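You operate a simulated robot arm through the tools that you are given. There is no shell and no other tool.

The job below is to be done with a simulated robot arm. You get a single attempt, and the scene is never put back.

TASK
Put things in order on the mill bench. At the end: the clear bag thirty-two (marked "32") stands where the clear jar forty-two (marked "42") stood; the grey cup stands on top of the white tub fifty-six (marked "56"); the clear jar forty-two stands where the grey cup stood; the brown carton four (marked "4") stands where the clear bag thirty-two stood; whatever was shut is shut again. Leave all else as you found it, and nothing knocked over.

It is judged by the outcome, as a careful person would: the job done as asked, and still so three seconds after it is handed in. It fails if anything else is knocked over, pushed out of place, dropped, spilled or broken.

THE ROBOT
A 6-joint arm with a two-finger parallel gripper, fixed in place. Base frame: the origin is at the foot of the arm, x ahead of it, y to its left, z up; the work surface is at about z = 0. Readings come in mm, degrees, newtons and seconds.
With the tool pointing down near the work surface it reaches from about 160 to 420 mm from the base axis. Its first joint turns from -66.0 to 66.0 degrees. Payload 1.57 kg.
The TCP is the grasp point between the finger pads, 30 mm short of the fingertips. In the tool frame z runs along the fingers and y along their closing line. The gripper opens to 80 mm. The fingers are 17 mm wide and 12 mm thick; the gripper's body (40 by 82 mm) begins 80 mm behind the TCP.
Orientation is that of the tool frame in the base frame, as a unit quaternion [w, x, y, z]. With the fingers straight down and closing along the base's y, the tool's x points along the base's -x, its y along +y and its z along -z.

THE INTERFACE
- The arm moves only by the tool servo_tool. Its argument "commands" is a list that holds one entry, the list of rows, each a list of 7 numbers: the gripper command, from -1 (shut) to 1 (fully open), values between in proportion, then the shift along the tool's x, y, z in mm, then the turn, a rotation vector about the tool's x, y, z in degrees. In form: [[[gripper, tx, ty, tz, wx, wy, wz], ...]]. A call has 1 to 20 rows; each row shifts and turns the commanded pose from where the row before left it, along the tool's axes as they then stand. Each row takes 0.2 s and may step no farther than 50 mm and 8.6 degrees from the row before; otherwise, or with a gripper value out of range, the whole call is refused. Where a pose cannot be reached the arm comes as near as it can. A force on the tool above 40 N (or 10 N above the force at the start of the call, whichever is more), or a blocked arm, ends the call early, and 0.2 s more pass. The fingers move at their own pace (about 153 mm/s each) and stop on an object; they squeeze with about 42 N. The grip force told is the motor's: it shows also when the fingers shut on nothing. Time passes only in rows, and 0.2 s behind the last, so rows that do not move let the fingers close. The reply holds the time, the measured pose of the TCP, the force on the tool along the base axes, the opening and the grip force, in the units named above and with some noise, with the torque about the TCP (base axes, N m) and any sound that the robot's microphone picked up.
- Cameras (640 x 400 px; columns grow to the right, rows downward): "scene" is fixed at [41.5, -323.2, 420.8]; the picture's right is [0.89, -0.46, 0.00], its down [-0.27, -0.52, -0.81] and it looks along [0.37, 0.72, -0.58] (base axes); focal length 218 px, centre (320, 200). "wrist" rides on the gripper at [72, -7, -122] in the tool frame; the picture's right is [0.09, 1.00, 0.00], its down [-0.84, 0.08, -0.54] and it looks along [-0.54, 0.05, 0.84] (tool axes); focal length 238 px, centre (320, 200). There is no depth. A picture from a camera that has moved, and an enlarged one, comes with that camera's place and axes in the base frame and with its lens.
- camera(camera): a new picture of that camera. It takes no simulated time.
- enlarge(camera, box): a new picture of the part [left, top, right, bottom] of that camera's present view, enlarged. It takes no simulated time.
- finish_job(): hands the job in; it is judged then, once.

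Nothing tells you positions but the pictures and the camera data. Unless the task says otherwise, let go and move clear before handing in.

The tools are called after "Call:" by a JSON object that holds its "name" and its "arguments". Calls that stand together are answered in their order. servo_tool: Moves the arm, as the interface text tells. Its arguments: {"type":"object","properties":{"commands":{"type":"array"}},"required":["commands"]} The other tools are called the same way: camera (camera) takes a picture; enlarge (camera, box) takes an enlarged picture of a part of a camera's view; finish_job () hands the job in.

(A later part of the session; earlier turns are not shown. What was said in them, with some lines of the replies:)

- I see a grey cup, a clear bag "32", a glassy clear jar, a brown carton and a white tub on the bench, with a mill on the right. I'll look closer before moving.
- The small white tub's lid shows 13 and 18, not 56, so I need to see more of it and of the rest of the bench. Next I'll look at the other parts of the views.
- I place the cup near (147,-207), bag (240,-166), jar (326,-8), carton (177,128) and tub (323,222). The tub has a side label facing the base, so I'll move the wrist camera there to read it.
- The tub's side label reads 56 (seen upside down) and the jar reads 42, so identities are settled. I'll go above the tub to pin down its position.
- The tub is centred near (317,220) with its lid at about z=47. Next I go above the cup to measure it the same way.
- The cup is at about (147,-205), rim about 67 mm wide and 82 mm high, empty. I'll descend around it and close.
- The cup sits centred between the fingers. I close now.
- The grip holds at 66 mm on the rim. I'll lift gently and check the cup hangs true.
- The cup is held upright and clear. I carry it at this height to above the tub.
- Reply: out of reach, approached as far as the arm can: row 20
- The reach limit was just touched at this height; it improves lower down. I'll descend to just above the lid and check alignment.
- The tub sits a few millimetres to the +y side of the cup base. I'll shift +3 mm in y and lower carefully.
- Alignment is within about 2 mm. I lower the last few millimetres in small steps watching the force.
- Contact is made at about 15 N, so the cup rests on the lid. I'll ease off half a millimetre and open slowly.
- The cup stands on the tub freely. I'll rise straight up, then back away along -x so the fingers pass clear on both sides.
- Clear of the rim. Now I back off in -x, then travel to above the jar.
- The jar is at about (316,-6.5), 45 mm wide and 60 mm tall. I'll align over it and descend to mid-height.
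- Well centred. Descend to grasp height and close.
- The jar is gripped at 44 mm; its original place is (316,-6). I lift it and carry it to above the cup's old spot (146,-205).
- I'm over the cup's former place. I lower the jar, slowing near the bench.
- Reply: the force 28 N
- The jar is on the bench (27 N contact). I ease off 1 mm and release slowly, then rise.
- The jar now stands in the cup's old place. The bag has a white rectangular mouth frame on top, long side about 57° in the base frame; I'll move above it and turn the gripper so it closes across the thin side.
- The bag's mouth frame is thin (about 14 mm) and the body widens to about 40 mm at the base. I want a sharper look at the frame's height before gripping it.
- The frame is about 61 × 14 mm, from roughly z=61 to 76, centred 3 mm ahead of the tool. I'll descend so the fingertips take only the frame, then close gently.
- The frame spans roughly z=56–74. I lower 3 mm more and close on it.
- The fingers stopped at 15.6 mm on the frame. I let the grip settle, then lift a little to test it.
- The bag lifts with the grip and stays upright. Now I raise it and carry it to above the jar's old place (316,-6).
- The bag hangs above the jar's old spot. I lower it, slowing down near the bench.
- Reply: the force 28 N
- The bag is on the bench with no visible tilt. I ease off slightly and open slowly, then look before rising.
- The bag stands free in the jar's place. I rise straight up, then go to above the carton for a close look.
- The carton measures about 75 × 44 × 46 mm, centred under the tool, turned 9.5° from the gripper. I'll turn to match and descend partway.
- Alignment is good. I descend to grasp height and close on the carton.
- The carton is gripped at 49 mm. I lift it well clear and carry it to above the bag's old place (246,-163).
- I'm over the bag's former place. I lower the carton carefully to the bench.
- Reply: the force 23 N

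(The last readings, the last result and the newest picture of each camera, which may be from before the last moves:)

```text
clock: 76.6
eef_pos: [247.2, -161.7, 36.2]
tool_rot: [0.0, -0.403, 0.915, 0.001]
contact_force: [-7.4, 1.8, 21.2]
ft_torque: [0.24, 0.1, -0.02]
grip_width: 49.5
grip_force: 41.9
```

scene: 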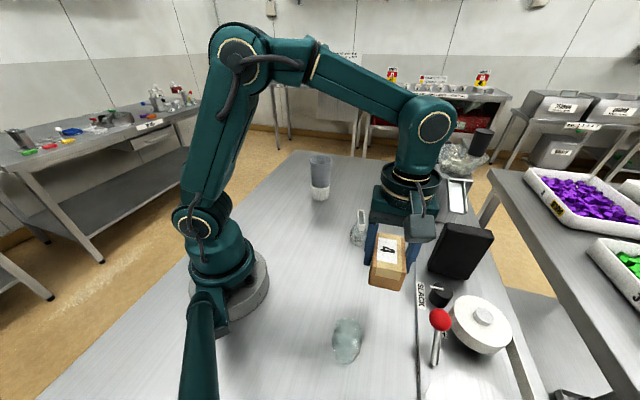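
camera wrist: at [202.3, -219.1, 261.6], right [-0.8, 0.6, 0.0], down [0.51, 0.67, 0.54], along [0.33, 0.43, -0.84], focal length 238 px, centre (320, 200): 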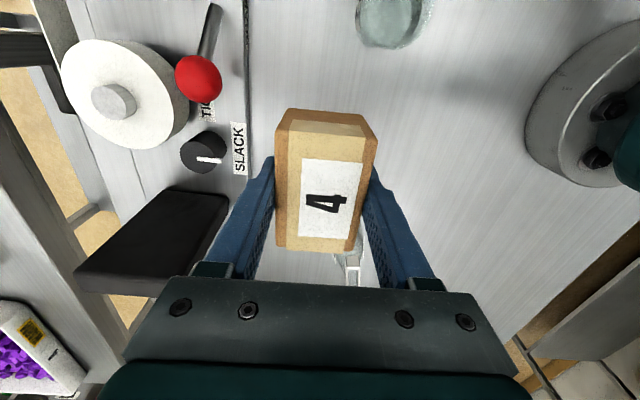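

Contact at about 21 N: the carton is down. I ease off, open slowly and rise.

Call:
{"name": "servo_tool", "arguments": {"commands": [[[-1, 0, 0, -0.4, 0, 0, 0], [0.26, 0, 0, 0, 0, 0, 0], [0.32, 0, 0, 0, 0, 0, 0], [0.5, 0, 0, 0, 0, 0, 0], [0.8, 0, 0, 0, 0, 0, 0], [0.8, 0, 0, 0, 0, 0, 0], [0.8, 0, 0, -10, 0, 0, 0], [0.8, 0, 0, -20, 0, 0, 0], [0.8, 0, 0, -20, 0, 0, 0], [0.8, 0, 0, -20, 0, 0, 0], [0.8, 0, 0, -20, 0, 0, 0], [0.8, 0, 0, -20, 0, 0, 0], [0.8, 0, 0, -20, 0, 0, 0], [0.8, 0, 0, 0, 0, 0, 0]]]}}

Call:
{"name": "camera", "arguments": {"camera": "wrist"}}

Call:
{"name": "camera", "arguments": {"camera": "scene"}}

```text
clock: 79.6
eef_pos: [248.0, -163.4, 168.6]
tool_rot: [0.0, -0.402, 0.916, 0.0]
contact_force: [-0.5, -0.1, 0.9]
ft_torque: [0.01, 0.0, -0.02]
grip_width: 72.0
grip_force: 0.1
```

```text
taken
camera wrist: at [201.9, -219.6, 289.7], right [-0.8, 0.6, 0.0], down [0.51, 0.67, 0.54], along [0.33, 0.43, -0.84], focal length 238 px, centre (320, 200)
```

wrist: 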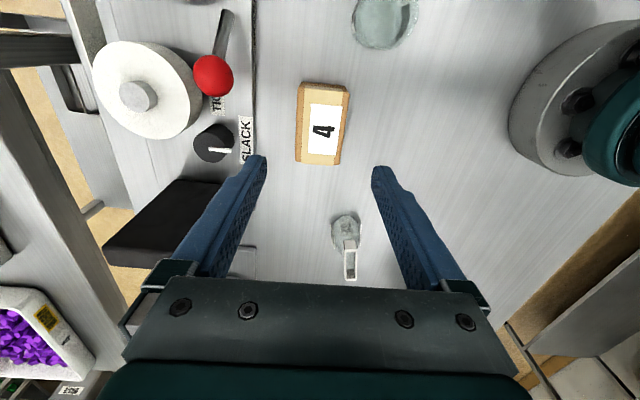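

```text
taken
```

scene: 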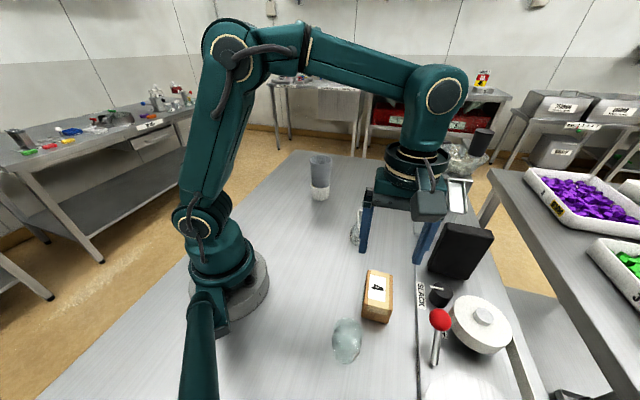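

The carton stands in the bag's place. I retreat upward toward the start pose and check everything once more.

Call:
{"name": "servo_tool", "arguments": {"commands": [[[0.8, 0, 0, -20, 0, 0, 0], [0.8, 0, 0, -20, 0, 0, 0], [0.8, 0, 0, -20, 0, 0, 0], [0.8, 0, 0, -20, 0, 0, 0], [0.8, 0, 0, -20, 0, 0, 0], [0.8, 0, 0, 0, 0, 0, 7.92], [0.8, 0, 0, 0, 0, 0, 7.92], [0.8, 0, 0, 0, 0, 0, 7.92], [0.8, 0, 0, 0, 0, 0, 7.92], [0.8, 0, 0, 0, 0, 0, 7.92], [0.8, 0, 0, 0, 0, 0, 7.92], [0.8, 8, 20, 0, 0, 0, 0], [0.8, 8, 20, 0, 0, 0, 0], [0.8, 8, 20, 0, 0, 0, 0], [0.8, 8, 20, 0, 0, 0, 0], [0.8, 0, 0, 0, 0, 0, 0]]]}}

Call:
{"name": "camera", "arguments": {"camera": "wrist"}}

Call:
{"name": "camera", "arguments": {"camera": "scene"}}

Call:
{"name": "enlarge", "arguments": {"camera": "scene", "box": [280, 140, 440, 370]}}

Call:
{"name": "enlarge", "arguments": {"camera": "scene", "box": [295, 145, 345, 210]}}

```text
clock: 83.0
eef_pos: [216.4, -82.8, 266.8]
tool_rot: [0.0, 0.0, 1.0, 0.0]
contact_force: [0.1, -0.6, -0.1]
ft_torque: [0.04, 0.02, 0.02]
grip_width: 72.1
grip_force: 0.1
```

```text
taken
camera wrist: at [142.8, -88.1, 387.8], right [-0.09, 1.0, 0.0], down [0.84, 0.08, 0.54], along [0.54, 0.05, -0.84], focal length 238 px, centre (320, 200)
```

wrist: 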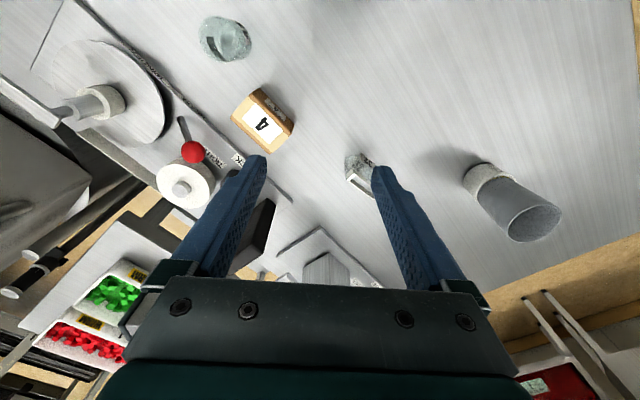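

```text
taken
```

scene: 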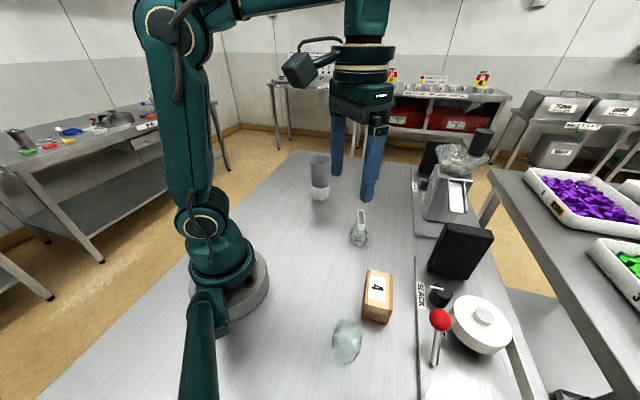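

```text
1.74 times, centred on (360, 255) of scene
camera zoom: at [41.4, -323.2, 420.8], right [0.89, -0.46, 0.0], down [-0.27, -0.52, -0.81], along [0.37, 0.72, -0.58], focal length 380 px, centre (250, 104)
```

zoom: 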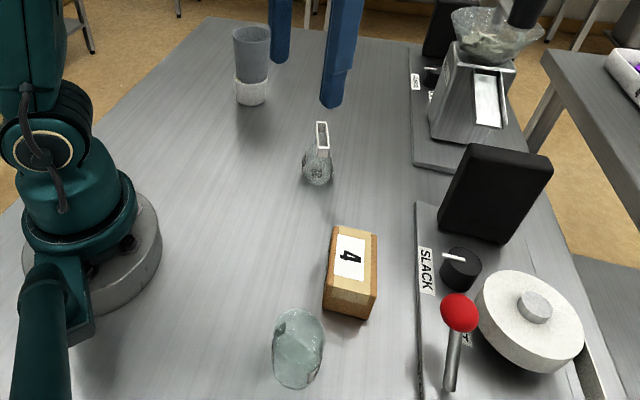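

```text
6.15 times, centred on (320, 178) of scene
camera zoom: at [41.4, -323.2, 420.8], right [0.89, -0.46, 0.0], down [-0.27, -0.52, -0.81], along [0.37, 0.72, -0.58], focal length 1344 px, centre (320, 338)
```

zoom: 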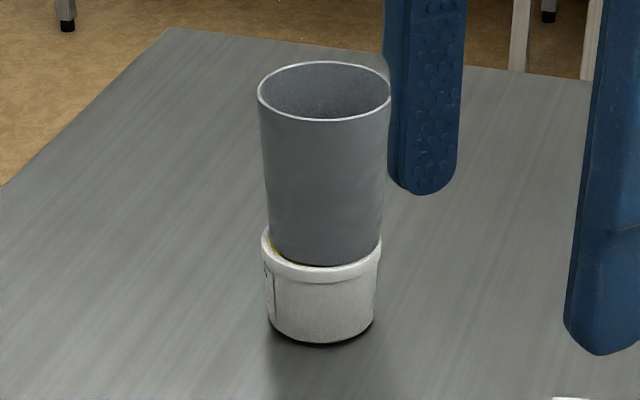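

Everything stands as asked. The grey cup is on tub 56, jar 42 is in the cup's place, bag 32 in the jar's place and carton 4 in the bag's place. The tub's lid is still shut, nothing has fallen, and the arm is clear, so I hand the job in.

Call:
{"name": "finish_job", "arguments": {}}

```text
The job is handed in.
```

The job is handed in, with all four items moved as asked; I don't have the judge's result.

- **Grey cup:** it stands on top of the white tub 56, whose lid stayed shut.
- **Clear jar 42:** it stands where the grey cup was.
- **Clear bag 32:** it stands where the jar was.
- **Brown carton 4:** it stands where the bag was.

In the last pictures everything was upright and the other things on the bench looked undisturbed. The arm had let go and moved clear. By my measurements, each item is within about a centimetre of its target spot.
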